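You operate a simulated robot arm through the tools that you are given. There is no shell and no other tool. Be economical: measure what you need, move in short steps, check, and stop when the job is done.

The job below is to be done with a simulated robot arm. You get a single attempt, and the scene is never put back.

## Task
Make up a batch of water and dye in the red bucket.
Fine: fill the yellow-handled jug to 400 ml at the sink tap, empty it in and stand it on the tray by the sink; empty the yellow-rimmed cup of dye in and put it back. Set down upright: jug with the yellow handle, cup with the yellow rim.
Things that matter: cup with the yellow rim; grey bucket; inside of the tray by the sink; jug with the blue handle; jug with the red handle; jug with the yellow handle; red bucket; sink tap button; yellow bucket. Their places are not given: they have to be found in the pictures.

Only the result counts: the job must be done as asked and must still hold three seconds after the hand-in. Knocking over, shifting, dropping, spilling or breaking anything else fails it.

## Robot
A 7-joint arm with a two-finger parallel gripper, fixed in place. Base frame: the origin is at the foot of the arm, x ahead of it, y to its left, z up. Readings come in cm, rad, newtons and seconds.
Its first joint turns from -2.897 to 2.897 rad. Payload 4.4 kg.
Tool frame: the origin (TCP) lies between the finger pads and is the grasp point; the fingertips stand 2.3 cm ahead of it; z points along the fingers, y is the line along which they close. Largest opening 9.4 cm; finger width 3.8, thickness 1; the body of the gripper, 5.4 by 9.6 cm, starts 3.9 cm behind the TCP.
Orientation is told as [roll, pitch, yaw] about the base's x, y, z axes, in that order, counted from this pose: with the fingers straight down and closing along the base's y, the tool's x points along the base's -x, its y along +y and its z along -z.

## Interface
- The arm moves only by the tool servo_tool. Its argument "series" is one flat list of numbers, 7 for each row, row after row: the shift along the tool's x, y, z in m, then the turn, a rotation vector about the tool's x, y, z in rad, then the gripper command, from -1 (fully open) to 1 (shut), values between in proportion. In form: [dx, dy, dz, rx, ry, rz, grip, dx, dy, dz, rx, ry, rz, grip, ...]. A call has 1 to 10 rows; each row is the pose to reach, as a shift and turn from the pose commanded when the call began, along the tool's axes at that moment. Rows are played at 5 a second. More than 5 cm and 0.15 rad between two rows, or a gripper value outside its range, and nothing of the call is played. Where a pose cannot be reached the arm comes as near as it can. A force on the tool above 90 N (or 10 N above the force at the start of the call, whichever is more), or a blocked arm, ends the call early, and 0.2 s more pass. The fingers move at their own pace (about 7.2 cm/s each) and stop on an object; they squeeze with about 35 N. The grip force told is the motor's: it shows also when the fingers shut on nothing. Time passes only in rows, and 0.2 s behind the last, so rows that repeat a pose let the fingers close. It gives the time, the measured TCP pose, the force on the tool (base axes), the opening and the grip force at its end, in the units of the frame above (readings bear some noise), with the torque about the TCP (base axes, N m) and any sound that the robot's microphone picked up.
- Cameras (640 x 400 px; columns grow to the right, rows downward): "scene" is fixed at [5.12, 50.03, 146.76]; the picture's right is [0.08, -1.00, 0.00], its down [-0.35, -0.03, -0.94] and it looks along [0.93, 0.08, -0.35] (base axes); focal length 360 px, centre (320, 200). "wrist" rides on the gripper at [8.6, 1.6, -7.5] in the tool frame; the picture's right is [-0.18, 0.98, 0.00], its down [-0.58, -0.11, -0.81] and it looks along [-0.79, -0.15, 0.59] (tool axes); focal length 243 px, centre (320, 200).
- snapshot(camera): a new picture of that camera. No time passes.
- locate(camera, pixels): for up to 12 pixels [column, row] of the newest picture of that camera ("zoom" is the newest enlarged one), the place [x, y, z] in the base frame of the surface seen there, good to about 0.2 cm. No time passes.
- zoom(camera, box): a new picture of the part [left, top, right, bottom] of that camera's present view, enlarged. No time passes.
- job_done(): hands the job in; it is judged then, once.

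Go step by step. Measure first, check grasps and placings, and put right what went wrong. The budget is 80 turns and 38 pictures, counting those below and the enlarged ones. Unless the task says otherwise, let go and move clear before handing in, and close with one line.

The tools are called after "Emit:" as a command line: name --argument value ..., lists and objects as JSON in quotes. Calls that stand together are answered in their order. servo_tool: Moves the arm, as the interface text tells. Its arguments: {"type":"object","properties":{"series":{"type":"array","items":{"type":"number"}}},"required":["series"]} The other tools are called the same way: snapshot (camera) takes a picture; locate (camera, pixels) gives the place of the surface under pixels of a picture; zoom (camera, box) takes an enlarged picture of a part of a camera's view; job_done () hands the job in.

At the start:

```text
clock: 0.0
eef_pos: [56.92, 26.37, 137.69]
orientation: [0.001, -0.001, -0.001]
force: [-0.5, 0.0, 0.5]
moment: [0.02, 0.03, -0.02]
grip_width: 9.4
grasp_force: 0.2
```

scene: 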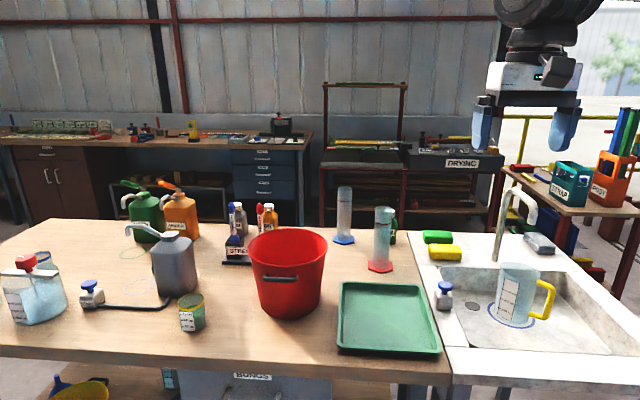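
wrist: 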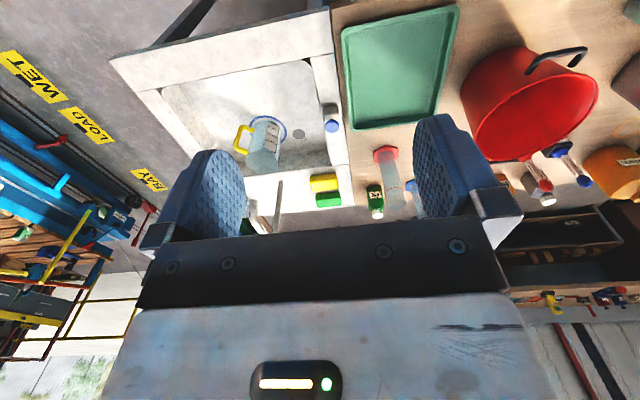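

The scene shows the yellow-handled jug in the sink (515,295), the tray at (388,318), the red bucket at (287,272), a small cup at (192,312), and a blue button at (444,295). I'll zoom in to measure.

Emit:
zoom --camera "scene" --box '[420, 170, 640, 370]'

Emit:
zoom --camera "scene" --box '[0, 220, 240, 370]'

Emit:
locate --camera "scene" --pixels '[[444, 286], [443, 300], [519, 189], [533, 220], [515, 268], [545, 300], [252, 250], [326, 245], [289, 233], [285, 310], [388, 318], [192, 298]]'

```text
2.00 times, centred on (530, 270) of scene
```

zoom: 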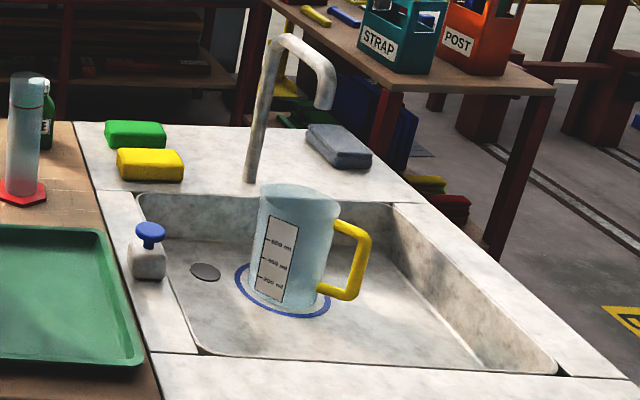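

```text
2.67 times, centred on (120, 295) of scene
```

zoom: 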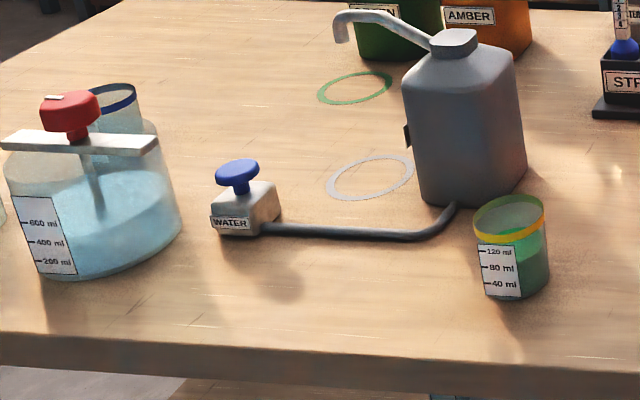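

```text
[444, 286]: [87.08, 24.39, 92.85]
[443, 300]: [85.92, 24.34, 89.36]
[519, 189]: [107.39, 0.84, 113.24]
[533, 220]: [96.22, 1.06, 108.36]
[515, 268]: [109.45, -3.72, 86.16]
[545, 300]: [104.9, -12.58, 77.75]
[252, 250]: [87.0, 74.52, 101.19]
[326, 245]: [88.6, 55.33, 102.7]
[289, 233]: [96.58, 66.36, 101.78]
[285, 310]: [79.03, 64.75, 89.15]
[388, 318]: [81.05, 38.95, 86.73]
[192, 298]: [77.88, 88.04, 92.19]
```

The sink-side button (blue cap near (443,286)) is unlabelled beside the basin, and the WATER button at the left belongs to the grey can. Jug readings may go through clear walls, so I'll measure more points.

Emit:
locate --camera "scene" --pixels '[[532, 222], [500, 305], [514, 327], [490, 318], [534, 319], [551, 285], [546, 317], [538, 280], [503, 298], [470, 350], [472, 306], [455, 262]]'

Emit:
locate --camera "wrist" --pixels '[[242, 138], [262, 127], [286, 133], [331, 125], [267, 170], [283, 183], [254, 124], [238, 150], [265, 115], [300, 133], [200, 80], [395, 60]]'

Emit:
zoom --camera "wrist" --box '[200, 80, 360, 220]'

```text
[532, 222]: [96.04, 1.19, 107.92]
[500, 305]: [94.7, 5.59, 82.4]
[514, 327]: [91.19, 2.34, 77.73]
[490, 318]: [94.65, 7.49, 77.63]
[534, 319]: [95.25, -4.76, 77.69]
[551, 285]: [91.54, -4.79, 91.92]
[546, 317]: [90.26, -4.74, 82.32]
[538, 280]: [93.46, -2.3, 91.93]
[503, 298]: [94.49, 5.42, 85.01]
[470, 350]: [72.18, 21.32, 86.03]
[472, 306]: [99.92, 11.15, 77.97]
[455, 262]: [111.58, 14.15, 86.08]
```

```text
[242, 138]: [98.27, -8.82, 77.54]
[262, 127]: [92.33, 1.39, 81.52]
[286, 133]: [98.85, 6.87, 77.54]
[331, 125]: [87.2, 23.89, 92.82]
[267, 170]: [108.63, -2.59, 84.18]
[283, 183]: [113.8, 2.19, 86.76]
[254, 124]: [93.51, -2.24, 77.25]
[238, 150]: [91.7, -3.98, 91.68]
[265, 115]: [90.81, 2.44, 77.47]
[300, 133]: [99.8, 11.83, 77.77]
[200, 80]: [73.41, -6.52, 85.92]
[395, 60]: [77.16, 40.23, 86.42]
```

```text
2.86 times, centred on (280, 150) of wrist
```

zoom: 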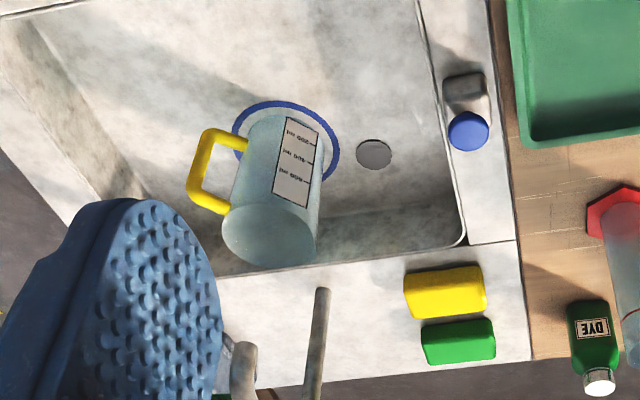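

The ring/jug axis is at about (96, 1) under the outlet (96, 1.1, 108), the basin floor is z≈77.6, and the handle points toward (-x,-y). I'll measure the handle bar, rim, button and cup precisely.

Emit:
locate --camera "zoom" --pixels '[[208, 132], [232, 140], [200, 160], [192, 190], [210, 203], [224, 210], [467, 131], [465, 85], [270, 235], [230, 205], [316, 220], [265, 263]]'

Emit:
locate --camera "scene" --pixels '[[553, 288], [551, 300], [549, 312], [541, 317], [536, 281], [545, 283], [497, 285], [505, 292], [516, 302], [443, 305], [447, 285], [440, 285]]'

Emit:
zoom --camera "scene" --box '[472, 240, 572, 340]'

```text
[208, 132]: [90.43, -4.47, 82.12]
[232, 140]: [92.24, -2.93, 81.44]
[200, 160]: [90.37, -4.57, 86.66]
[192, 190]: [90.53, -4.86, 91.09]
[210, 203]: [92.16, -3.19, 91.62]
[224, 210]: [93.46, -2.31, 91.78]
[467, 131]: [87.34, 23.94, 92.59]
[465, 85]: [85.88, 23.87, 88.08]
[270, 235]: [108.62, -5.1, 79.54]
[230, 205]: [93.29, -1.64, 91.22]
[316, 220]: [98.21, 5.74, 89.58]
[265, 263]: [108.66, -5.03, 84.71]
```

```text
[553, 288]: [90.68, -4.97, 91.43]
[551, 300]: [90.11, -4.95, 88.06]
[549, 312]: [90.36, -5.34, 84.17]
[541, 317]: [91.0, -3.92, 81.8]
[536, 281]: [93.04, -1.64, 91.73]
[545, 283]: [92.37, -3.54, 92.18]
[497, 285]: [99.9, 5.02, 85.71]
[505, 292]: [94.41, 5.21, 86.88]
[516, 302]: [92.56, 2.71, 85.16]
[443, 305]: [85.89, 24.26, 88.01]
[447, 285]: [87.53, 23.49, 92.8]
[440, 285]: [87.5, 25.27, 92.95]
```

```text
4.00 times, centred on (522, 290) of scene
```

zoom: 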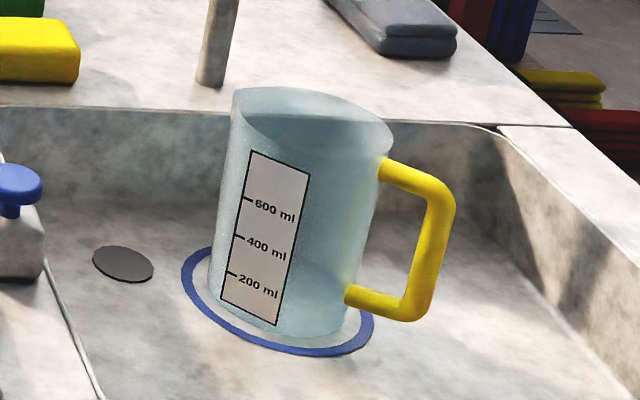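

The handle's vertical bar is at about (90.6,-5, 82–91) and the button cap's top is at (87.4, 24.1, 92.8). I'll move over the button with the fingers shut.

Emit:
servo_tool --series '[-0.044, -0.003, 0.01, 0, 0, 0, 1, -0.088, -0.006, 0.02, 0, 0, 0, 1, -0.132, -0.009, 0.03, 0, 0, 0, 1, -0.176, -0.012, 0.05, 0, 0, 0, 1, -0.22, -0.015, 0.07, 0, 0, 0, 1, -0.264, -0.018, 0.09, 0, 0, 0, 1, -0.305, -0.023, 0.11, 0, 0, 0, 1, -0.305, -0.023, 0.16, 0, 0, 0, 1, -0.305, -0.023, 0.21, 0, 0, 0, 1, -0.305, -0.023, 0.26, 0, 0, 0, 1]'

```text
clock: 2.2
eef_pos: [87.7, 24.2, 111.7]
orientation: [0.002, -0.002, -0.001]
force: [0.2, -0.5, 0.9]
moment: [0.07, -0.01, 0.01]
grip_width: 0.0
grasp_force: 34.6
```

Tracking is good. I'll go down to just above the cap.

Emit:
servo_tool --series '[0.003, 0, 0.05, 0, 0, 0, 1, 0.003, 0, 0.1, 0, 0, 0, 1, 0.003, -0.001, 0.143, 0, 0, 0, 1, 0.003, -0.001, 0.143, 0, 0, 0, 1]'

Emit:
zoom --camera "scene" --box '[400, 200, 580, 340]'

```text
clock: 3.2
eef_pos: [87.49, 24.21, 97.39]
orientation: [0.001, -0.002, -0.002]
force: [0.0, -0.7, 0.0]
moment: [0.0, 0.01, -0.01]
grip_width: 0.02
grasp_force: 35.0
```

```text
2.86 times, centred on (490, 270) of scene
```

zoom: 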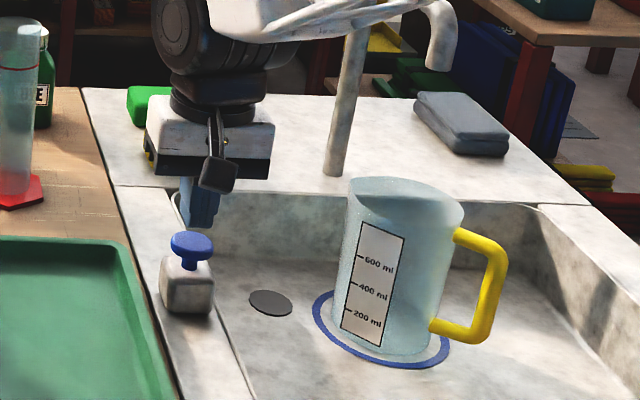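

The tips stand about 2.3 cm over the cap. I'll give one brief press and return, to learn how the tap responds.

Emit:
servo_tool --series '[0, 0, 0.02, 0, 0, 0, 1, 0, 0, 0.027, 0, 0, 0, 1, 0, 0, 0.032, 0, 0, 0, 1, 0, 0, 0.015, 0, 0, 0, 1]'

Emit:
zoom --camera "scene" --box '[400, 200, 580, 340]'

```text
clock: 4.2
eef_pos: [87.28, 24.14, 95.84]
orientation: [0.002, -0.002, 0.0]
force: [0.0, -0.2, -0.7]
moment: [0.02, -0.01, 0.0]
grip_width: 0.01
grasp_force: 34.7
heard: click
```

```text
2.86 times, centred on (490, 270) of scene
```

zoom: 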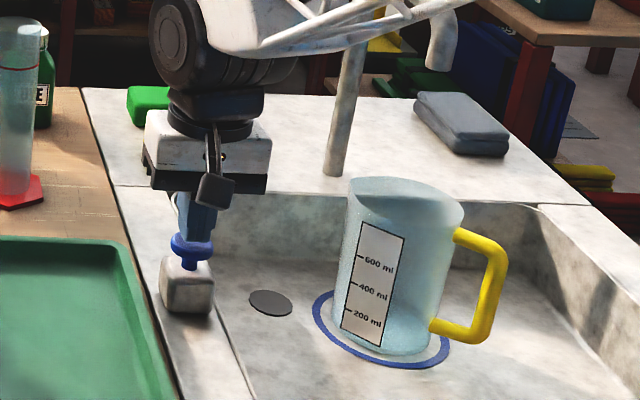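

A click was heard, and there seems to be a little water at the bottom of the jug near (395,335). I'll wait briefly to see whether the level still changes.

Emit:
servo_tool --series '[0, 0, 0, 0, 0, 0, 1, 0, 0, 0, 0, 0, 0, 1]'

Emit:
zoom --camera "scene" --box '[475, 205, 565, 335]'

```text
clock: 4.8
eef_pos: [87.35, 24.09, 95.81]
orientation: [0.002, -0.002, -0.002]
force: [0.5, 0.8, 0.3]
moment: [-0.02, 0.01, 0.0]
grip_width: 0.0
grasp_force: 34.6
```

```text
3.08 times, centred on (520, 270) of scene
```

zoom: 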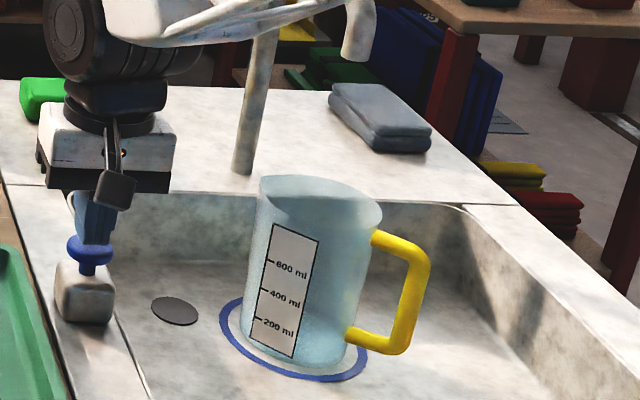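

The flow stops on release, so the button must be held. I'll hold it for about 1 s and then read the level.

Emit:
servo_tool --series '[0, 0, 0.016, 0, 0, 0, 1, 0, 0, 0.016, 0, 0, 0, 1, 0, 0, 0.016, 0, 0, 0, 1, 0, 0, 0.016, 0, 0, 0, 1, 0, 0, 0.016, 0, 0, 0, 1, 0, 0, 0, 0, 0, 0, 1]'

Emit:
zoom --camera "scene" --box '[485, 250, 557, 330]'

```text
clock: 6.2
eef_pos: [87.29, 24.06, 95.94]
orientation: [0.001, -0.003, 0.0]
force: [-0.3, -0.1, 0.4]
moment: [0.0, 0.02, 0.0]
grip_width: 0.0
grasp_force: 35.3
heard: click
```

```text
5.00 times, centred on (521, 290) of scene
```

zoom: 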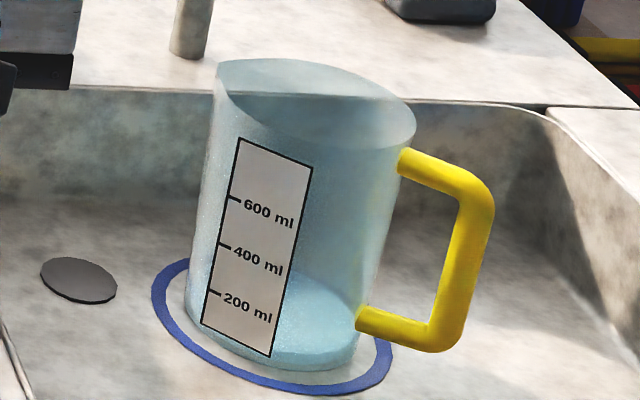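

The water surface shows at about (320,310) in this zoom. I'll measure its height against the mark heights.

Emit:
locate --camera "zoom" --pixels '[[330, 295], [340, 310], [315, 320], [300, 285], [345, 325], [335, 350], [213, 291], [222, 245], [231, 200], [240, 140], [207, 322], [310, 290]]'

```text
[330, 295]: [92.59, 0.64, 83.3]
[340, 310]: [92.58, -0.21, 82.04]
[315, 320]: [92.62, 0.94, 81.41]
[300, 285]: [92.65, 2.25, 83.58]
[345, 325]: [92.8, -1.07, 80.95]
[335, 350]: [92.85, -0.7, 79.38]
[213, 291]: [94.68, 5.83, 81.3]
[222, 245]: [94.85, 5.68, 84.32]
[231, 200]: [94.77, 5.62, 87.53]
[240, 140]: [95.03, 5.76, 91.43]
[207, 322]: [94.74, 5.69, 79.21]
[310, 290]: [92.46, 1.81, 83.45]
```

Mark heights are 200/400/600 ml at z = 81.3/84.4/87.5, so zero is at about 78.2. The level now is roughly 70–100 ml, and I'll hold for about 1.8 s more.

Emit:
servo_tool --series '[0, 0, 0.016, 0, 0, 0, 1, 0, 0, 0.016, 0, 0, 0, 1, 0, 0, 0.016, 0, 0, 0, 1, 0, 0, 0.016, 0, 0, 0, 1, 0, 0, 0.016, 0, 0, 0, 1, 0, 0, 0.016, 0, 0, 0, 1, 0, 0, 0.016, 0, 0, 0, 1, 0, 0, 0.016, 0, 0, 0, 1, 0, 0, 0.016, 0, 0, 0, 1, 0, 0, 0, 0, 0, 0, 1]'

Emit:
zoom --camera "scene" --box '[485, 250, 557, 330]'

```text
clock: 8.4
eef_pos: [87.44, 24.0, 95.93]
orientation: [0.001, -0.002, -0.001]
force: [-0.7, 0.2, -0.2]
moment: [-0.02, 0.01, -0.05]
grip_width: 0.0
grasp_force: 34.9
heard: click
```

```text
5.00 times, centred on (521, 290) of scene
```

zoom: 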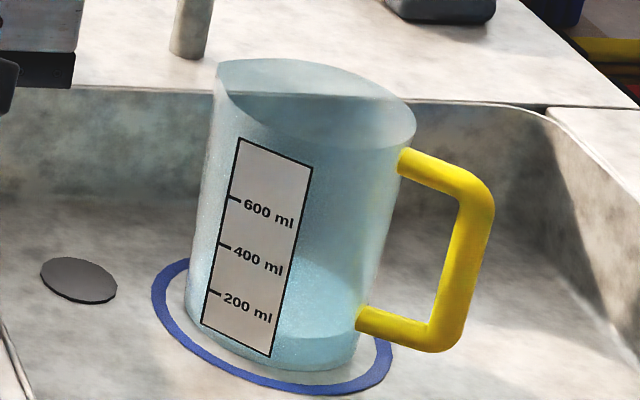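

The level rose about 17 px (~75 ml) in about 1.8 s, so the rate is near 42 ml/s and there is roughly 140 ml in the jug. I'll hold for about 4 s more over two calls and then read again.

Emit:
servo_tool --series '[0, 0, 0.016, 0, 0, 0, 1, 0, 0, 0.016, 0, 0, 0, 1, 0, 0, 0.016, 0, 0, 0, 1, 0, 0, 0.016, 0, 0, 0, 1, 0, 0, 0.016, 0, 0, 0, 1, 0, 0, 0.016, 0, 0, 0, 1, 0, 0, 0.016, 0, 0, 0, 1, 0, 0, 0.016, 0, 0, 0, 1, 0, 0, 0.016, 0, 0, 0, 1, 0, 0, 0.016, 0, 0, 0, 1]'

Emit:
servo_tool --series '[0, 0, 0, 0, 0, 0, 1, 0, 0, 0, 0, 0, 0, 1, 0, 0, 0, 0, 0, 0, 1, 0, 0, 0, 0, 0, 0, 1, 0, 0, 0, 0, 0, 0, 1, 0, 0, 0, 0, 0, 0, 1, 0, 0, 0, 0, 0, 0, 1, 0, 0, 0, 0, 0, 0, 1, 0, 0, -0.016, 0, 0, 0, 1]'

Emit:
zoom --camera "scene" --box '[485, 250, 557, 330]'

```text
clock: 10.6
eef_pos: [87.33, 24.01, 94.26]
orientation: [0.001, -0.002, 0.0]
force: [0.2, -1.2, 2.5]
moment: [0.02, 0.01, -0.02]
grip_width: 0.0
grasp_force: 35.4
heard: click
```

```text
clock: 12.6
eef_pos: [87.36, 23.86, 95.97]
orientation: [0.001, -0.003, -0.001]
force: [0.1, 0.6, -1.6]
moment: [-0.04, 0.0, 0.0]
grip_width: 0.02
grasp_force: 34.9
```

```text
5.00 times, centred on (521, 290) of scene
```

zoom: 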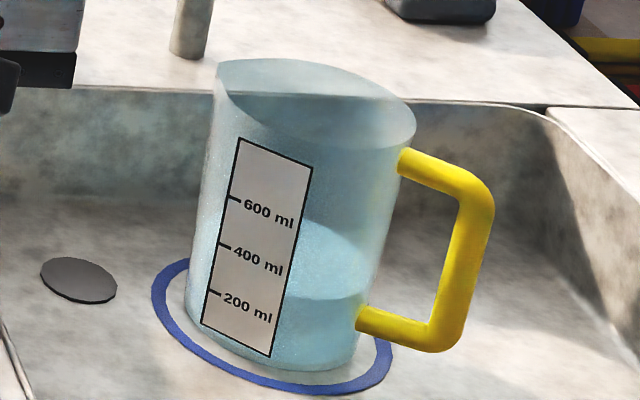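

The waterline at the front wall is at about (330,298), z≈83.0, giving about 306 ml at roughly 9 ml per row. I'll hold for 9 more rows and then check closely.

Emit:
servo_tool --series '[0, 0, 0.016, 0, 0, 0, 1, 0, 0, 0.016, 0, 0, 0, 1, 0, 0, 0.016, 0, 0, 0, 1, 0, 0, 0.016, 0, 0, 0, 1, 0, 0, 0.016, 0, 0, 0, 1, 0, 0, 0.016, 0, 0, 0, 1, 0, 0, 0.016, 0, 0, 0, 1, 0, 0, 0.016, 0, 0, 0, 1, 0, 0, 0.016, 0, 0, 0, 1, 0, 0, 0, 0, 0, 0, 1]'

Emit:
zoom --camera "scene" --box '[500, 280, 532, 300]'

```text
clock: 14.8
eef_pos: [87.32, 23.88, 95.87]
orientation: [0.001, -0.001, 0.0]
force: [-0.7, -0.9, 0.4]
moment: [-0.01, 0.0, 0.03]
grip_width: 0.0
grasp_force: 35.4
heard: click
```

```text
16.00 times, centred on (516, 290) of scene
```

zoom: 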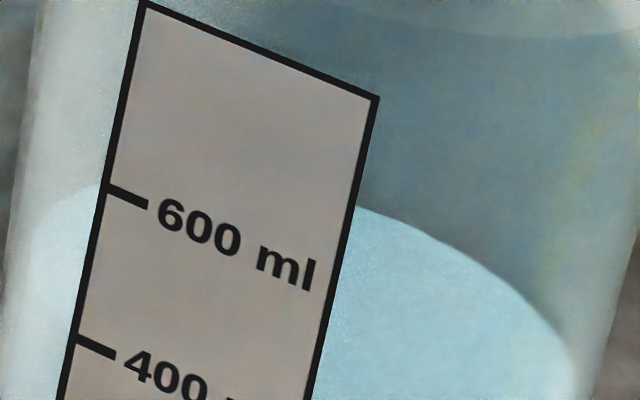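

The back edge of the surface is visible but the front waterline is below this box, so I'll pan down.

Emit:
zoom --camera "scene" --box '[498, 290, 538, 315]'

Emit:
locate --camera "zoom" --pixels '[[300, 220], [320, 230], [340, 235], [360, 240], [380, 245], [320, 270], [320, 200]]'

```text
16.00 times, centred on (518, 302) of scene
```

zoom: 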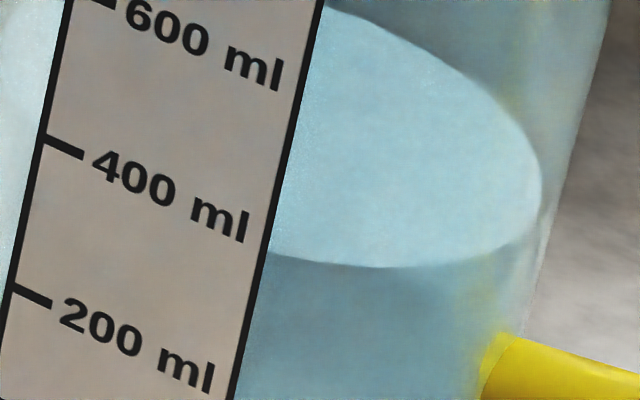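

```text
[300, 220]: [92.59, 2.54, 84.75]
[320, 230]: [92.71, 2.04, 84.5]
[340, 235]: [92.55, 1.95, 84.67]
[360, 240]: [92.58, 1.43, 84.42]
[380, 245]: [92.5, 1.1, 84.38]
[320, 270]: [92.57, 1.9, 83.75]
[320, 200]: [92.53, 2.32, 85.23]
```

The front waterline at label edge (272,250) lies about 18 px below the 400 line, which projects to about (272,232) at 148 px per 200 ml. That puts the jug some 25–35 ml short, so I'll add 3 rows and re-read.

Emit:
servo_tool --series '[0, 0, 0.016, 0, 0, 0, 1, 0, 0, 0.016, 0, 0, 0, 1, 0, 0, 0.016, 0, 0, 0, 1, 0, 0, 0, 0, 0, 0, 1]'

Emit:
zoom --camera "scene" --box '[498, 290, 538, 315]'

Emit:
locate --camera "zoom" --pixels '[[60, 147], [42, 138], [290, 230], [290, 240], [320, 240], [320, 240], [380, 245], [380, 245], [70, 150], [25, 295], [15, 290], [35, 298]]'

```text
clock: 15.8
eef_pos: [87.33, 24.25, 95.89]
orientation: [0.002, -0.002, 0.003]
force: [0.8, 0.3, 0.1]
moment: [0.0, -0.03, 0.04]
grip_width: 0.01
grasp_force: 34.8
heard: click
```

```text
16.00 times, centred on (518, 302) of scene
```

zoom: 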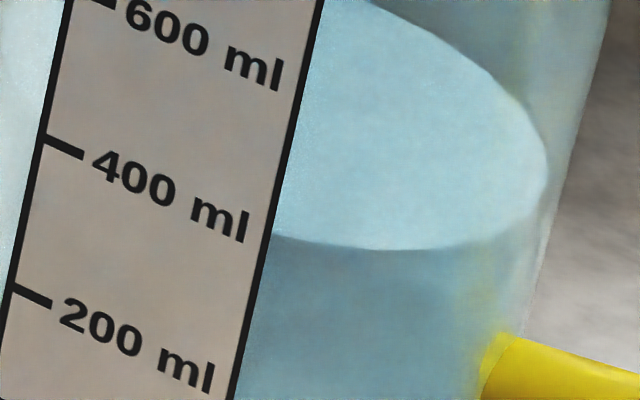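

```text
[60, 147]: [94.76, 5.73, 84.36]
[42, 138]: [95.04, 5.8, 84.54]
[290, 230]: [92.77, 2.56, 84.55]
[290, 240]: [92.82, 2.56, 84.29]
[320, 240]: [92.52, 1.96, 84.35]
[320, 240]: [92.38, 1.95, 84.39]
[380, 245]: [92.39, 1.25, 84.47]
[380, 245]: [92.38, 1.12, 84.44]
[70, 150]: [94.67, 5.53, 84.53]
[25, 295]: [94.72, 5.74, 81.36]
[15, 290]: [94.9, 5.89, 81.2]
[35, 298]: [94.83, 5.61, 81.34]
```

The waterline is now at (320,244), about 5–15 ml short of the mark. I'll give one more short press.

Emit:
servo_tool --series '[0, 0, 0.016, 0, 0, 0, 1, 0, 0, 0, 0, 0, 0, 1, 0, 0, -0.05, 0, 0, 0, 1, 0, 0, -0.1, 0, 0, 0, 1]'

Emit:
zoom --camera "scene" --box '[498, 290, 538, 315]'

```text
clock: 16.8
eef_pos: [87.22, 24.0, 106.09]
orientation: [0.0, -0.002, 0.0]
force: [-0.3, -0.5, 0.0]
moment: [0.0, 0.01, 0.03]
grip_width: 0.01
grasp_force: 35.2
heard: click
```

```text
16.00 times, centred on (518, 302) of scene
```

zoom: 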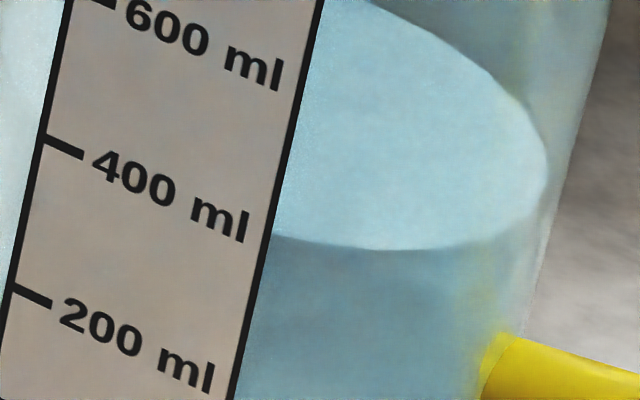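

There was no clear change, so I estimate 385–395 ml. One two-row press (~12–15 ml) should centre it.

Emit:
servo_tool --series '[0, 0, 0.05, 0, 0, 0, 1, 0, 0, 0.1, 0, 0, 0, 1, 0, 0, 0.116, 0, 0, 0, 1, 0, 0, 0.116, 0, 0, 0, 1, 0, 0, 0.1, 0, 0, 0, 1, 0, 0, 0.05, 0, 0, 0, 1, 0, 0, 0, 0, 0, 0, 1]'

Emit:
zoom --camera "scene" --box '[498, 290, 538, 315]'

Emit:
locate --camera "zoom" --pixels '[[290, 231], [320, 237], [350, 238], [380, 240], [410, 240], [50, 142], [55, 144], [65, 148], [75, 152], [46, 141]]'

```text
clock: 18.4
eef_pos: [87.31, 24.03, 105.83]
orientation: [0.001, 0.001, -0.001]
force: [-0.2, -0.2, -0.8]
moment: [0.01, 0.03, 0.04]
grip_width: 0.0
grasp_force: 35.1
heard: click
```

```text
16.00 times, centred on (518, 302) of scene
```

zoom: 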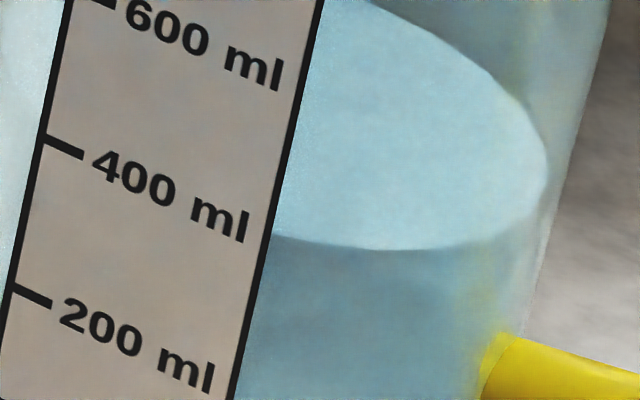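

```text
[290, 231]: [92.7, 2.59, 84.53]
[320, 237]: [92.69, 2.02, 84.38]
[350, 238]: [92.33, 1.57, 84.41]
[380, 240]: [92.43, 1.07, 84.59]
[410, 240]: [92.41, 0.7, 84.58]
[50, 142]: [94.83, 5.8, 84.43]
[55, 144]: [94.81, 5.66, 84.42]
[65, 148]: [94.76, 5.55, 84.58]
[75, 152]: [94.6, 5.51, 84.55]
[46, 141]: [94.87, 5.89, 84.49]
```

The water level display is unchanged at the mark within about 10 ml, and I accept it as 400 ml. Next I'll move back to (72,0,106), yaw to -17° and partly open the fingers for the handle.

Emit:
servo_tool --series '[0.025, -0.04, 0, 0, 0, 0.05, 0.4, 0.051, -0.08, 0, 0, 0, 0.1, 0.4, 0.077, -0.12, 0, 0, 0, 0.15, 0.4, 0.102, -0.16, 0, 0, 0, 0.2, 0.4, 0.128, -0.2, 0, 0, 0, 0.25, 0.4, 0.153, -0.24, 0, 0, 0, 0.297, 0.4]'

Emit:
servo_tool --series '[0, 0, 0, 0, -0.13, 0, 0.4, 0, 0, 0, 0, -0.26, 0, 0.4, 0, 0, 0, 0, -0.39, 0, 0.4, 0, 0, 0, 0, -0.52, 0, 0.4, 0, 0, 0, 0, -0.65, 0, 0.4, 0, 0, 0, 0, -0.785, 0, 0.4, 0, 0, 0, 0, -0.785, 0, 0.4]'

Emit:
snapshot --camera "scene"

```text
clock: 19.8
eef_pos: [72.07, 0.11, 105.94]
orientation: [0.001, 0.0, -0.297]
force: [0.9, -0.8, -0.7]
moment: [0.01, -0.02, 0.0]
grip_width: 2.81
grasp_force: 0.1
```

```text
clock: 21.4
eef_pos: [71.89, 0.17, 105.76]
orientation: [0.002, -0.788, -0.298]
force: [0.2, 0.1, 0.8]
moment: [-0.01, 0.0, -0.01]
grip_width: 2.82
grasp_force: 0.1
```

```text
20 pictures are left
```

scene: 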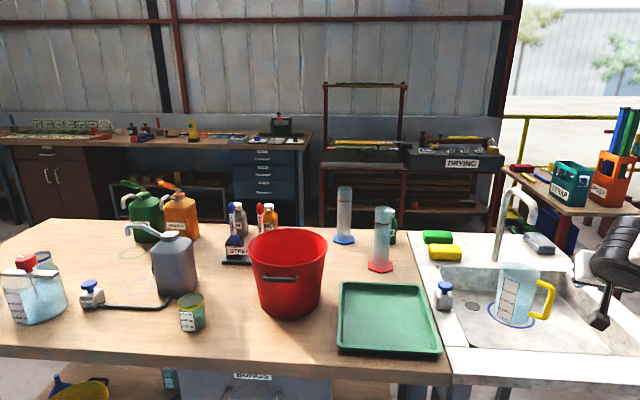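

The tilt is reached at (71.9,0.2,105.8), and the handle lies nearly straight along tool z, 27 cm ahead. I'll advance 17 cm and look.

Emit:
servo_tool --series '[-0.005, 0.0055, 0.04, 0, 0, 0, 0.4, -0.005, 0.0055, 0.08, 0, 0, 0, 0.4, -0.005, 0.0055, 0.12, 0, 0, 0, 0.4, -0.005, 0.0055, 0.17, 0, 0, 0, 0.4, -0.005, 0.0055, 0.17, 0, 0, 0, 0.4]'

Emit:
snapshot --camera "wrist"

Emit:
zoom --camera "scene" --box '[460, 220, 640, 350]'

```text
clock: 22.6
eef_pos: [83.98, -3.02, 94.32]
orientation: [0.001, -0.786, -0.299]
force: [0.4, 0.4, 0.0]
moment: [0.04, -0.03, 0.05]
grip_width: 2.84
grasp_force: 0.0
```

```text
19 pictures are left
```

wrist: 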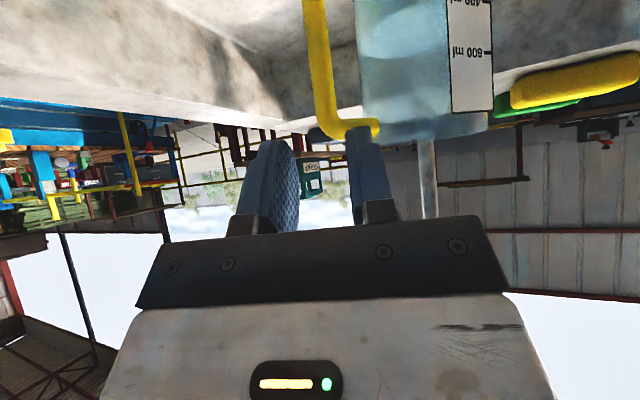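

```text
3.08 times, centred on (550, 285) of scene
```

zoom: 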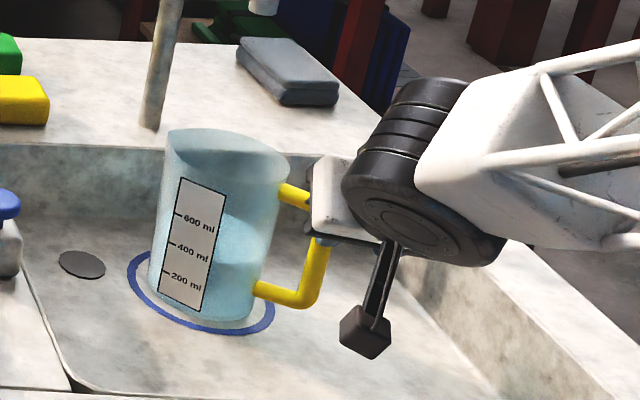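

The wrist view shows the bar at (318,60) ahead between the fingers and the camera hanging clear in the basin. I'll locate the bar from here for precision.

Emit:
locate --camera "wrist" --pixels '[[314, 20], [307, 40], [318, 40], [330, 40], [321, 70], [326, 105], [345, 128], [375, 125], [358, 60], [400, 60], [440, 30], [400, 133]]'

```text
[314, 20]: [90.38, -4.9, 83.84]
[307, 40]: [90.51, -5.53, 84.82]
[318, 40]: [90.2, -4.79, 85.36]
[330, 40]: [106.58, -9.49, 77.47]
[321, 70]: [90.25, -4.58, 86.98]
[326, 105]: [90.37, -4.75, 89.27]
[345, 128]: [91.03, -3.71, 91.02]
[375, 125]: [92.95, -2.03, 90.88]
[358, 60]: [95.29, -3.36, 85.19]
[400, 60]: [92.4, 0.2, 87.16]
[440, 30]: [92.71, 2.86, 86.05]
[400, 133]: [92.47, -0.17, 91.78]
```

The bar centre is at (90.8,-5.0). I'll advance 10.3 cm along tool z and close the fingers.

Emit:
servo_tool --series '[0.002, 0.001, 0.03, 0, 0, 0, 0.4, 0.002, 0.001, 0.055, 0, 0, 0, 0.4, 0.002, 0.001, 0.08, 0, 0, 0, 0.4, 0.002, 0.001, 0.102, 0, 0, 0, 0.4, 0.002, 0.001, 0.102, 0, 0, 0, 0.4]'

Emit:
servo_tool --series '[0, 0, 0, 0, 0, 0, 0.6, 0, 0, 0, 0, 0, 0, 0.8, 0, 0, 0, 0, 0, 0, 1, 0, 0, 0, 0, 0, 0, 1, 0, 0, 0, 0, 0, 0, 1]'

Emit:
zoom --camera "scene" --box '[460, 220, 640, 350]'

```text
clock: 23.8
eef_pos: [90.69, -4.97, 86.83]
orientation: [0.002, -0.784, -0.299]
force: [-0.4, -0.2, -1.0]
moment: [0.0, -0.01, 0.02]
grip_width: 2.82
grasp_force: 0.1
```

```text
clock: 25.0
eef_pos: [90.64, -5.01, 86.85]
orientation: [0.003, -0.785, -0.298]
force: [1.6, -0.2, 0.0]
moment: [-0.18, -0.1, -0.02]
grip_width: 1.57
grasp_force: 34.6
```

```text
3.08 times, centred on (550, 285) of scene
```

zoom: 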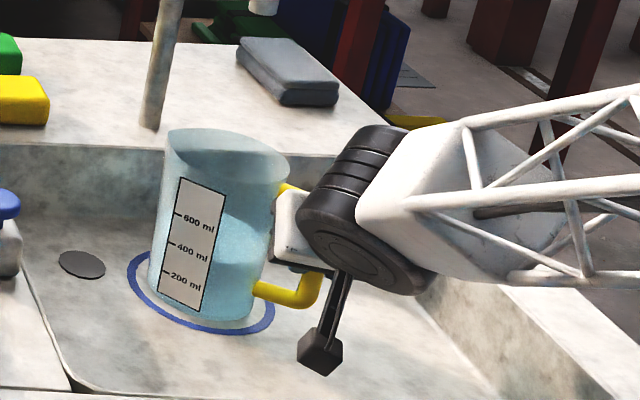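

The fingers hold the bar (1.57 cm, 34.6 N). I'll lift a couple of centimetres gently and check for slip.

Emit:
servo_tool --series '[-0.003, 0, -0.003, 0, 0, 0, 1, -0.007, 0, -0.007, 0, 0, 0, 1, -0.011, 0, -0.011, 0, 0, 0, 1, -0.015, 0, -0.015, 0, 0, 0, 1, -0.015, 0, -0.015, 0, 0, 0, 1]'

Emit:
zoom --camera "scene" --box '[460, 220, 640, 350]'

```text
clock: 26.2
eef_pos: [90.77, -5.13, 88.88]
orientation: [0.003, -0.786, -0.299]
force: [1.0, 0.1, -3.9]
moment: [-0.23, 0.24, 0.01]
grip_width: 1.57
grasp_force: 34.5
```

```text
3.08 times, centred on (550, 285) of scene
```

zoom: 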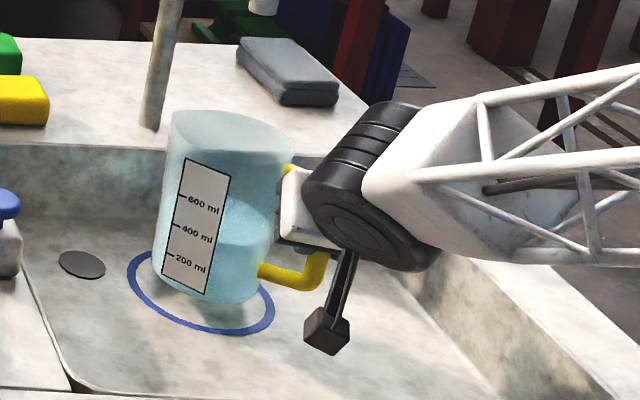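

The jug is up with only a slight tilt and the reading is 3.9 N. I'll keep moving back and up, away from the spout.

Emit:
servo_tool --series '[-0.005, 0, -0.015, 0, 0, 0, 1, -0.01, 0, -0.03, 0, 0, 0, 1, -0.015, 0, -0.05, 0, 0, 0, 1, -0.02, 0, -0.07, 0, 0, 0, 1, -0.03, 0, -0.09, 0, 0, 0, 1, -0.04, 0, -0.105, 0, 0, 0, 1, -0.05, 0, -0.12, 0, 0, 0, 1, -0.05, 0, -0.12, 0, 0, 0, 1, -0.05, 0, -0.12, 0, 0, 0, 1]'

Emit:
snapshot --camera "scene"

```text
clock: 28.2
eef_pos: [85.88, -3.67, 100.92]
orientation: [0.001, -0.786, -0.3]
force: [-5.6, -2.1, -15.4]
moment: [-0.68, 1.16, 0.02]
grip_width: 1.59
grasp_force: 35.4
```

```text
15 pictures are left
```

scene: 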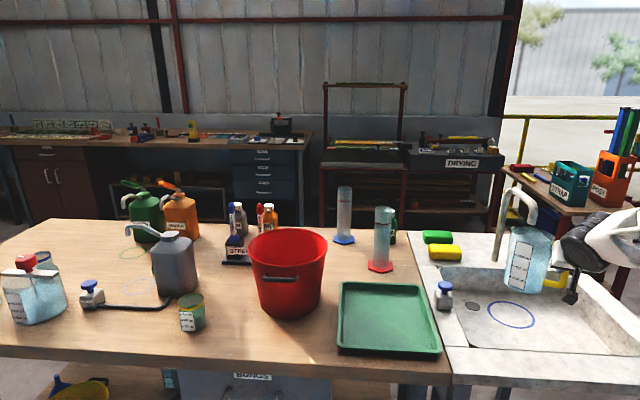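

The force jumped to −15 N, so the jug's rim is pressing up against the spout. I'll lower it 2.5 cm and then draw straight back.

Emit:
servo_tool --series '[0.009, 0, 0.009, 0, 0, 0, 1, 0.018, 0, 0.018, 0, 0, 0, 1, 0.018, 0, 0.018, 0, 0, 0, 1]'

Emit:
zoom --camera "scene" --box '[460, 180, 640, 310]'

```text
clock: 29.0
eef_pos: [86.09, -3.54, 98.31]
orientation: [0.001, -0.784, -0.299]
force: [0.1, 0.0, -5.5]
moment: [-0.24, 0.24, 0.03]
grip_width: 1.58
grasp_force: 35.1
```

```text
3.08 times, centred on (550, 245) of scene
```

zoom: 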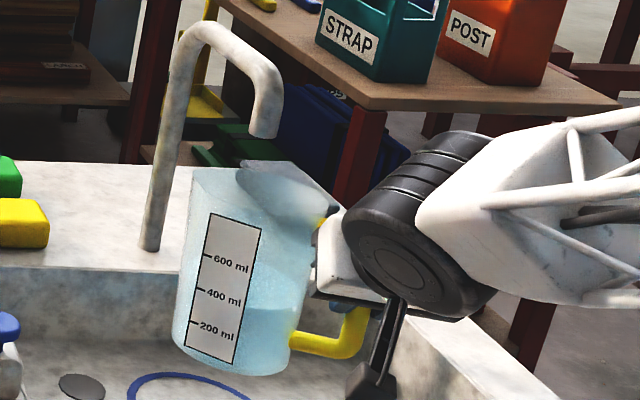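

The force is back to a plain 5.5 N weight and the jug is upright. I'll draw back 12 cm and then rise to z 120.

Emit:
servo_tool --series '[0.02, -0.009, -0.02, 0, 0, 0, 1, 0.041, -0.018, -0.041, 0, 0, 0, 1, 0.061, -0.026, -0.061, 0, 0, 0, 1, 0.081, -0.035, -0.081, 0, 0, 0, 1, 0.056, -0.035, -0.106, 0, 0, 0, 1, 0.031, -0.035, -0.131, 0, 0, 0, 1, 0.005, -0.035, -0.157, 0, 0, 0, 1, -0.022, -0.035, -0.184, 0, 0, 0, 1, -0.047, -0.035, -0.209, 0, 0, 0, 1, -0.072, -0.035, -0.234, 0, 0, 0, 1]'

```text
clock: 31.2
eef_pos: [74.05, -3.79, 120.04]
orientation: [0.002, -0.784, -0.299]
force: [-0.7, 0.1, -4.6]
moment: [-0.26, 0.23, 0.01]
grip_width: 1.59
grasp_force: 34.8
```

Clear of the tap at (74,-3.8,120). I'll carry it left toward the bucket while yawing to +30°, keeping the jug upright.

Emit:
servo_tool --series '[0.0063, 0.043, -0.0064, -0.058, 0, -0.058, 1, 0.0126, 0.086, -0.0128, -0.116, 0, -0.116, 1, 0.0189, 0.129, -0.0192, -0.174, 0, -0.174, 1, 0.0252, 0.172, -0.0256, -0.232, 0, -0.232, 1, 0.0315, 0.215, -0.032, -0.29, 0, -0.29, 1, 0.0378, 0.258, -0.0384, -0.348, 0, -0.348, 1, 0.0441, 0.301, -0.0448, -0.406, 0, -0.406, 1, 0.0504, 0.344, -0.0512, -0.464, 0, -0.464, 1, 0.0567, 0.387, -0.0576, -0.522, 0, -0.522, 1, 0.063, 0.43, -0.064, -0.58, 0, -0.58, 1]'

Emit:
snapshot --camera "scene"

```text
clock: 33.4
eef_pos: [78.1, 40.15, 120.11]
orientation: [-0.001, -0.786, 0.525]
force: [-0.3, 0.3, -4.9]
moment: [-0.37, 0.02, 0.0]
grip_width: 1.58
grasp_force: 34.7
```

```text
13 pictures are left
```

scene: 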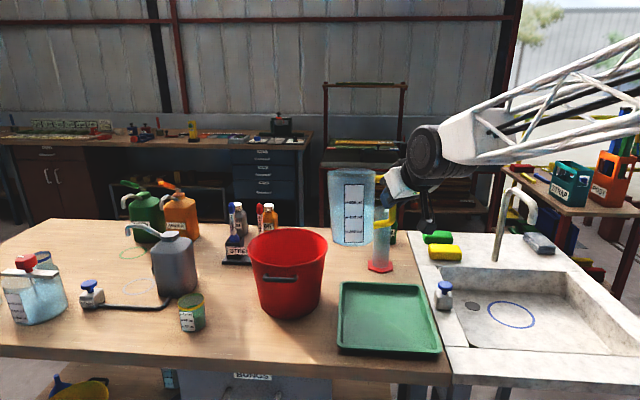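

The jug hangs upright at (352,205) and water is retained. I'll measure the bucket rim exactly before pouring.

Emit:
locate --camera "scene" --pixels '[[250, 240], [326, 238], [287, 229], [255, 258], [285, 264], [320, 256], [264, 232], [312, 231], [285, 245], [372, 172], [331, 172], [352, 245]]'

```text
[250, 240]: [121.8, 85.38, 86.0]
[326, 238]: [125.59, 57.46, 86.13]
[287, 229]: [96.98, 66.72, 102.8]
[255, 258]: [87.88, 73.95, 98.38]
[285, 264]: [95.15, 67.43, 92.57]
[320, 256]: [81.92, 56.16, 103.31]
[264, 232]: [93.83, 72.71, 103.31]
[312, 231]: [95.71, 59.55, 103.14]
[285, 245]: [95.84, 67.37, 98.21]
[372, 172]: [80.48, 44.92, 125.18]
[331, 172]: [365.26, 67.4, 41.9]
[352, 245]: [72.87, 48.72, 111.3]
```

The bucket rim is at z≈103.2, centre (87.5,64.5), radius ≈10. I'll move to the pouring start at (86.5,49,121), still upright.

Emit:
servo_tool --series '[-0.022, 0.009, 0.019, 0, 0, 0, 1, -0.044, 0.017, 0.038, 0, 0, 0, 1, -0.067, 0.026, 0.057, 0, 0, 0, 1, -0.089, 0.0345, 0.0764, 0, 0, 0, 1, -0.089, 0.0345, 0.0764, 0, 0, 0, 1]'

Emit:
servo_tool --series '[0, 0, 0, 0.078, 0, -0.078, 1, 0, 0, 0, 0.156, 0, -0.156, 1, 0, 0, 0, 0.234, 0, -0.234, 1, 0, 0, 0, 0.312, 0, -0.312, 1, 0, 0, 0, 0.39, 0, -0.39, 1, 0, 0, 0, 0.45, 0, -0.45, 1, 0, 0, 0, 0.495, 0, -0.495, 1, 0, 0, 0, 0.495, 0, -0.495, 1]'

Emit:
snapshot --camera "scene"

```text
clock: 34.6
eef_pos: [86.5, 48.99, 121.02]
orientation: [0.002, -0.788, 0.522]
force: [0.4, 0.6, -4.0]
moment: [-0.35, 0.0, -0.03]
grip_width: 1.58
grasp_force: 35.2
```

```text
clock: 36.4
eef_pos: [86.41, 49.0, 121.01]
orientation: [-0.871, -0.573, 1.096]
force: [-0.6, 0.0, -4.2]
moment: [-0.16, 0.05, 0.01]
grip_width: 1.59
grasp_force: 34.2
```

```text
12 pictures are left
```

scene: 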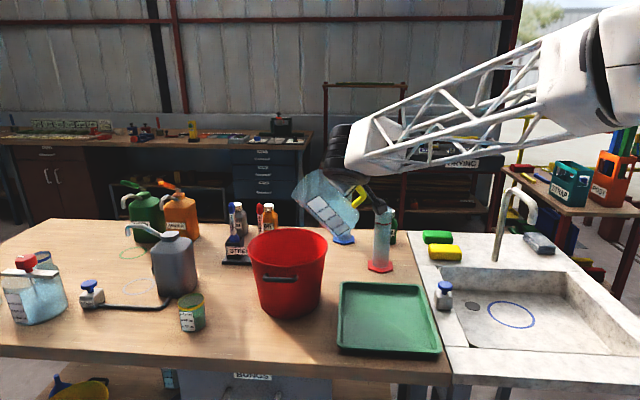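

At 40° nothing has poured yet and the lip is above the bucket. I'll now tilt gradually to 90° while shifting to keep the lip over the bucket.

Emit:
servo_tool --series '[-0.003, 0.003, -0.001, 0.05, 0, -0.05, 1, -0.007, 0.008, -0.002, 0.1, 0, -0.1, 1, -0.011, 0.012, -0.003, 0.16, 0, -0.16, 1, -0.016, 0.017, -0.004, 0.22, 0, -0.22, 1, -0.021, 0.022, -0.0055, 0.29, 0, -0.29, 1, -0.026, 0.028, -0.007, 0.36, 0, -0.36, 1, -0.032, 0.034, -0.0085, 0.43, 0, -0.43, 1, -0.038, 0.04, -0.01, 0.49, 0, -0.49, 1, -0.043, 0.046, -0.0115, 0.55, 0, -0.55, 1, -0.048, 0.051, -0.0128, 0.615, 0, -0.615, 1]'

Emit:
snapshot --camera "scene"

```text
clock: 38.6
eef_pos: [85.37, 55.93, 121.05]
orientation: [-1.571, -0.001, 1.31]
force: [0.1, 0.6, -3.4]
moment: [0.03, 0.17, -0.01]
grip_width: 1.6
grasp_force: 34.7
```

```text
11 pictures are left
```

scene: 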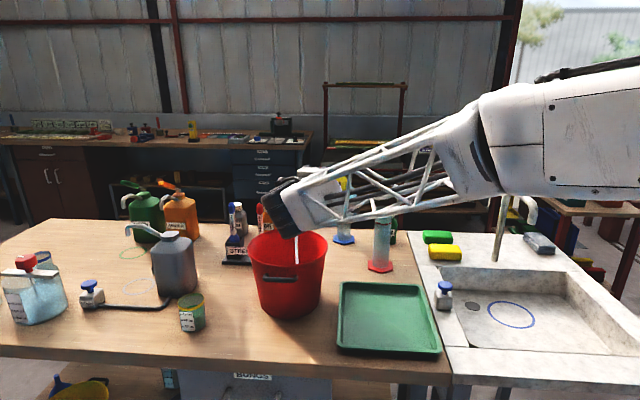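

The stream at (297,250) falls into the bucket. I'll let it run and then tilt on to about 125° following the lip.

Emit:
servo_tool --series '[0, 0, 0, 0, 0, 0, 1, -0.005, 0, -0.005, 0.04, 0, -0.04, 1, -0.01, 0, -0.01, 0.09, 0, -0.09, 1, -0.015, 0, -0.015, 0.14, 0, -0.14, 1, -0.021, 0, -0.021, 0.19, 0, -0.19, 1, -0.027, 0, -0.027, 0.25, 0, -0.25, 1, -0.034, 0, -0.033, 0.31, 0, -0.31, 1, -0.039, 0, -0.038, 0.37, 0, -0.37, 1, -0.042, 0, -0.041, 0.43, 0, -0.43, 1, -0.042, 0, -0.041, 0.43, 0, -0.43, 1]'

Emit:
snapshot --camera "scene"

```text
clock: 40.8
eef_pos: [82.47, 61.16, 121.17]
orientation: [-2.027, 0.414, 1.21]
force: [-0.5, -0.2, -2.5]
moment: [0.12, 0.1, -0.05]
grip_width: 1.59
grasp_force: 34.8
```

```text
10 pictures are left
```

scene: 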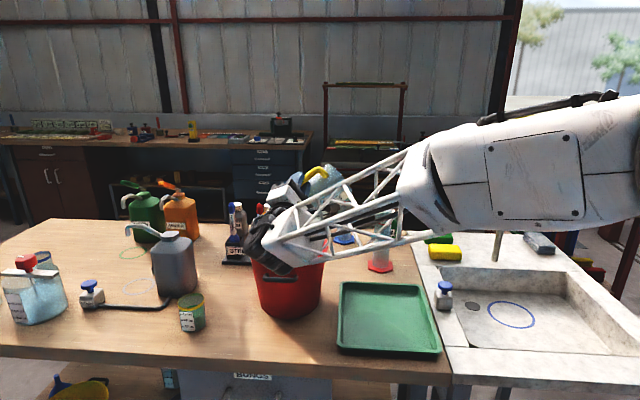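

The arm is between the camera and the bucket, without contact, and the load has dropped to 2.5 N. I'll hold to drain and look with the wrist camera.

Emit:
servo_tool --series '[0, 0, 0, 0, 0, 0, 1, 0, 0, 0, 0, 0, 0, 1, 0, 0, 0, 0, 0, 0, 1, 0, 0, 0, 0, 0, 0, 1, 0, 0, 0, 0, 0, 0, 1, 0, 0, 0, 0, 0, 0, 1, 0, 0, 0, 0, 0, 0, 1, 0, 0, 0, 0, 0, 0, 1]'

Emit:
snapshot --camera "wrist"

```text
clock: 42.6
eef_pos: [82.31, 61.1, 121.11]
orientation: [-2.03, 0.413, 1.209]
force: [-0.3, -0.5, -0.9]
moment: [0.03, 0.08, 0.01]
grip_width: 1.53
grasp_force: 35.3
```

```text
9 pictures are left
```

wrist: 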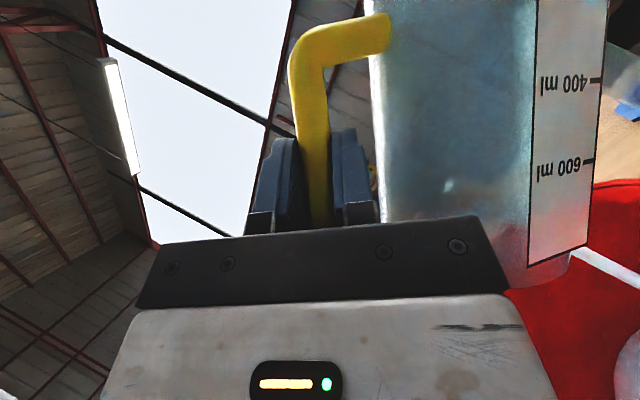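

The jug looks empty (0.9 N), with a possible last trickle at (610,270). I'll wait 2 s more and check that spot.

Emit:
servo_tool --series '[0, 0, 0, 0.03, 0, -0.03, 1, 0, 0, 0, 0.06, 0, -0.06, 1, 0, 0, 0, 0.06, 0, -0.06, 1, 0, 0, 0, 0.06, 0, -0.06, 1, 0, 0, 0, 0.06, 0, -0.06, 1, 0, 0, 0, 0.06, 0, -0.06, 1, 0, 0, 0, 0.06, 0, -0.06, 1, 0, 0, 0, 0.06, 0, -0.06, 1, 0, 0, 0, 0.06, 0, -0.06, 1, 0, 0, 0, 0.06, 0, -0.06, 1]'

Emit:
zoom --camera "wrist" --box '[360, 0, 640, 400]'

```text
clock: 44.8
eef_pos: [82.38, 61.11, 120.96]
orientation: [-2.101, 0.467, 1.179]
force: [-0.3, -0.8, -1.5]
moment: [0.05, 0.05, 0.02]
grip_width: 1.55
grasp_force: 34.5
```

```text
1.00 times, centred on (500, 200) of wrist (not enlarged: the box is as wide or as high as the picture)
```

zoom: 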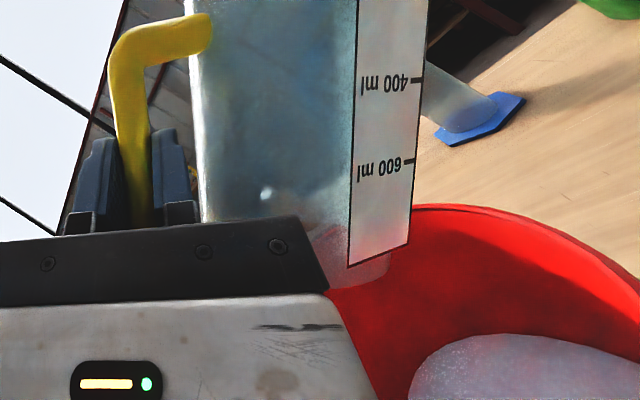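

The stream has stopped, water shows in the bucket at (540,370), and the jug is empty. I'll tilt back upright while moving right, clear of the bucket.

Emit:
servo_tool --series '[0.0086, 0.008, 0.005, -0.092, 0, 0.092, 1, 0.0171, 0.016, 0.01, -0.184, 0, 0.184, 1, 0.0257, 0.024, 0.015, -0.276, 0, 0.276, 1, 0.0343, 0.032, 0.02, -0.368, 0, 0.368, 1, 0.0428, 0.04, 0.025, -0.46, 0, 0.46, 1, 0.0514, 0.048, 0.03, -0.552, 0, 0.552, 1, 0.06, 0.056, 0.035, -0.644, 0, 0.644, 1, 0.0686, 0.064, 0.04, -0.736, 0, 0.736, 1, 0.0771, 0.072, 0.0453, -0.828, 0, 0.828, 1, 0.0857, 0.0798, 0.0503, -0.92, 0, 0.92, 1]'

Emit:
servo_tool --series '[0, 0, 0, -0.097, 0, 0.097, 1, 0, 0, 0, -0.194, 0, 0.194, 1, 0, 0, 0, -0.291, 0, 0.291, 1, 0, 0, 0, -0.388, 0, 0.388, 1, 0, 0, 0, -0.485, 0, 0.485, 1, 0, 0, 0, -0.582, 0, 0.582, 1, 0, 0, 0, -0.68, 0, 0.68, 1, 0, 0, 0, -0.68, 0, 0.68, 1]'

```text
clock: 47.0
eef_pos: [86.46, 49.11, 121.0]
orientation: [-1.111, -0.419, 1.21]
force: [1.0, -0.3, -1.5]
moment: [0.02, 0.04, 0.04]
grip_width: 1.52
grasp_force: 34.9
```

```text
clock: 48.8
eef_pos: [86.44, 48.98, 121.06]
orientation: [0.002, -0.785, 0.524]
force: [0.1, 0.3, -0.6]
moment: [-0.07, -0.02, -0.01]
grip_width: 1.56
grasp_force: 34.9
```

The jug is upright again at (86.4,49,121). I'll measure the tray floor and edges before placing.

Emit:
locate --camera "scene" --pixels '[[350, 292], [410, 292], [428, 344], [350, 344], [388, 288], [388, 340], [388, 315], [345, 318], [425, 318], [436, 320], [341, 320], [388, 350]]'

```text
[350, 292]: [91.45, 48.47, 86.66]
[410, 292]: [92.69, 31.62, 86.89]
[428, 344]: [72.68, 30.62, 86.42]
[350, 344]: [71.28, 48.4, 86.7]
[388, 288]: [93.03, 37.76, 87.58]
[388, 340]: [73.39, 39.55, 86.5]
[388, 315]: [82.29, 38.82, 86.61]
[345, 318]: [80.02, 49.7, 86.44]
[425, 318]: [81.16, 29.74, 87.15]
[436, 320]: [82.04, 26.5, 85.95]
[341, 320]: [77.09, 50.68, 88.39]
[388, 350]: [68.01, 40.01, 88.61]
```

The tray floor is at z≈86.6, x 71–92, y 30–49. I'll bring the jug over its centre and down to about 3 cm above the floor.

Emit:
servo_tool --series '[0.022, -0.033, -0.022, 0, 0, 0, 1, 0.044, -0.066, -0.044, 0, 0, 0, 1, 0.066, -0.1, -0.066, 0, 0, 0, 1, 0.088, -0.133, -0.088, 0, 0, 0, 1, 0.119, -0.133, -0.057, 0, 0, 0, 1, 0.15, -0.133, -0.026, 0, 0, 0, 1, 0.181, -0.133, 0.005, 0, 0, 0, 1, 0.212, -0.133, 0.036, 0, 0, 0, 1, 0.244, -0.133, 0.068, 0, 0, 0, 1, 0.244, -0.133, 0.068, 0, 0, 0, 1]'

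Emit:
zoom --camera "scene" --box '[320, 200, 500, 360]'

```text
clock: 51.0
eef_pos: [82.49, 31.3, 99.1]
orientation: [-0.001, -0.787, 0.524]
force: [0.3, 0.6, 0.1]
moment: [-0.09, 0.02, 0.02]
grip_width: 1.54
grasp_force: 35.3
```

```text
2.50 times, centred on (410, 280) of scene
```

zoom: 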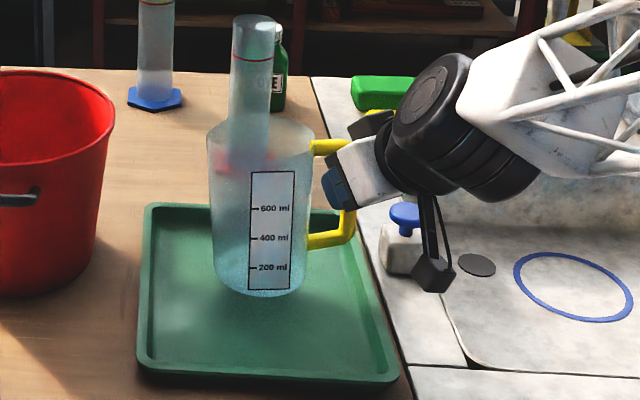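

The jug is empty, upright and over the tray. I'll lower it gently to contact.

Emit:
servo_tool --series '[0.008, 0, 0.008, 0, 0, 0, 1, 0.014, 0, 0.014, 0, 0, 0, 1, 0.018, 0, 0.018, 0, 0, 0, 1, 0.02, 0, 0.02, 0, 0, 0, 1, 0.0215, 0, 0.0215, 0, 0, 0, 1, 0.0225, 0, 0.0225, 0, 0, 0, 1]'

```text
clock: 52.4
eef_pos: [82.28, 31.21, 95.86]
orientation: [-0.002, -0.787, 0.523]
force: [-1.1, -5.1, 16.0]
moment: [0.78, -0.54, -0.05]
grip_width: 1.55
grasp_force: 35.0
```

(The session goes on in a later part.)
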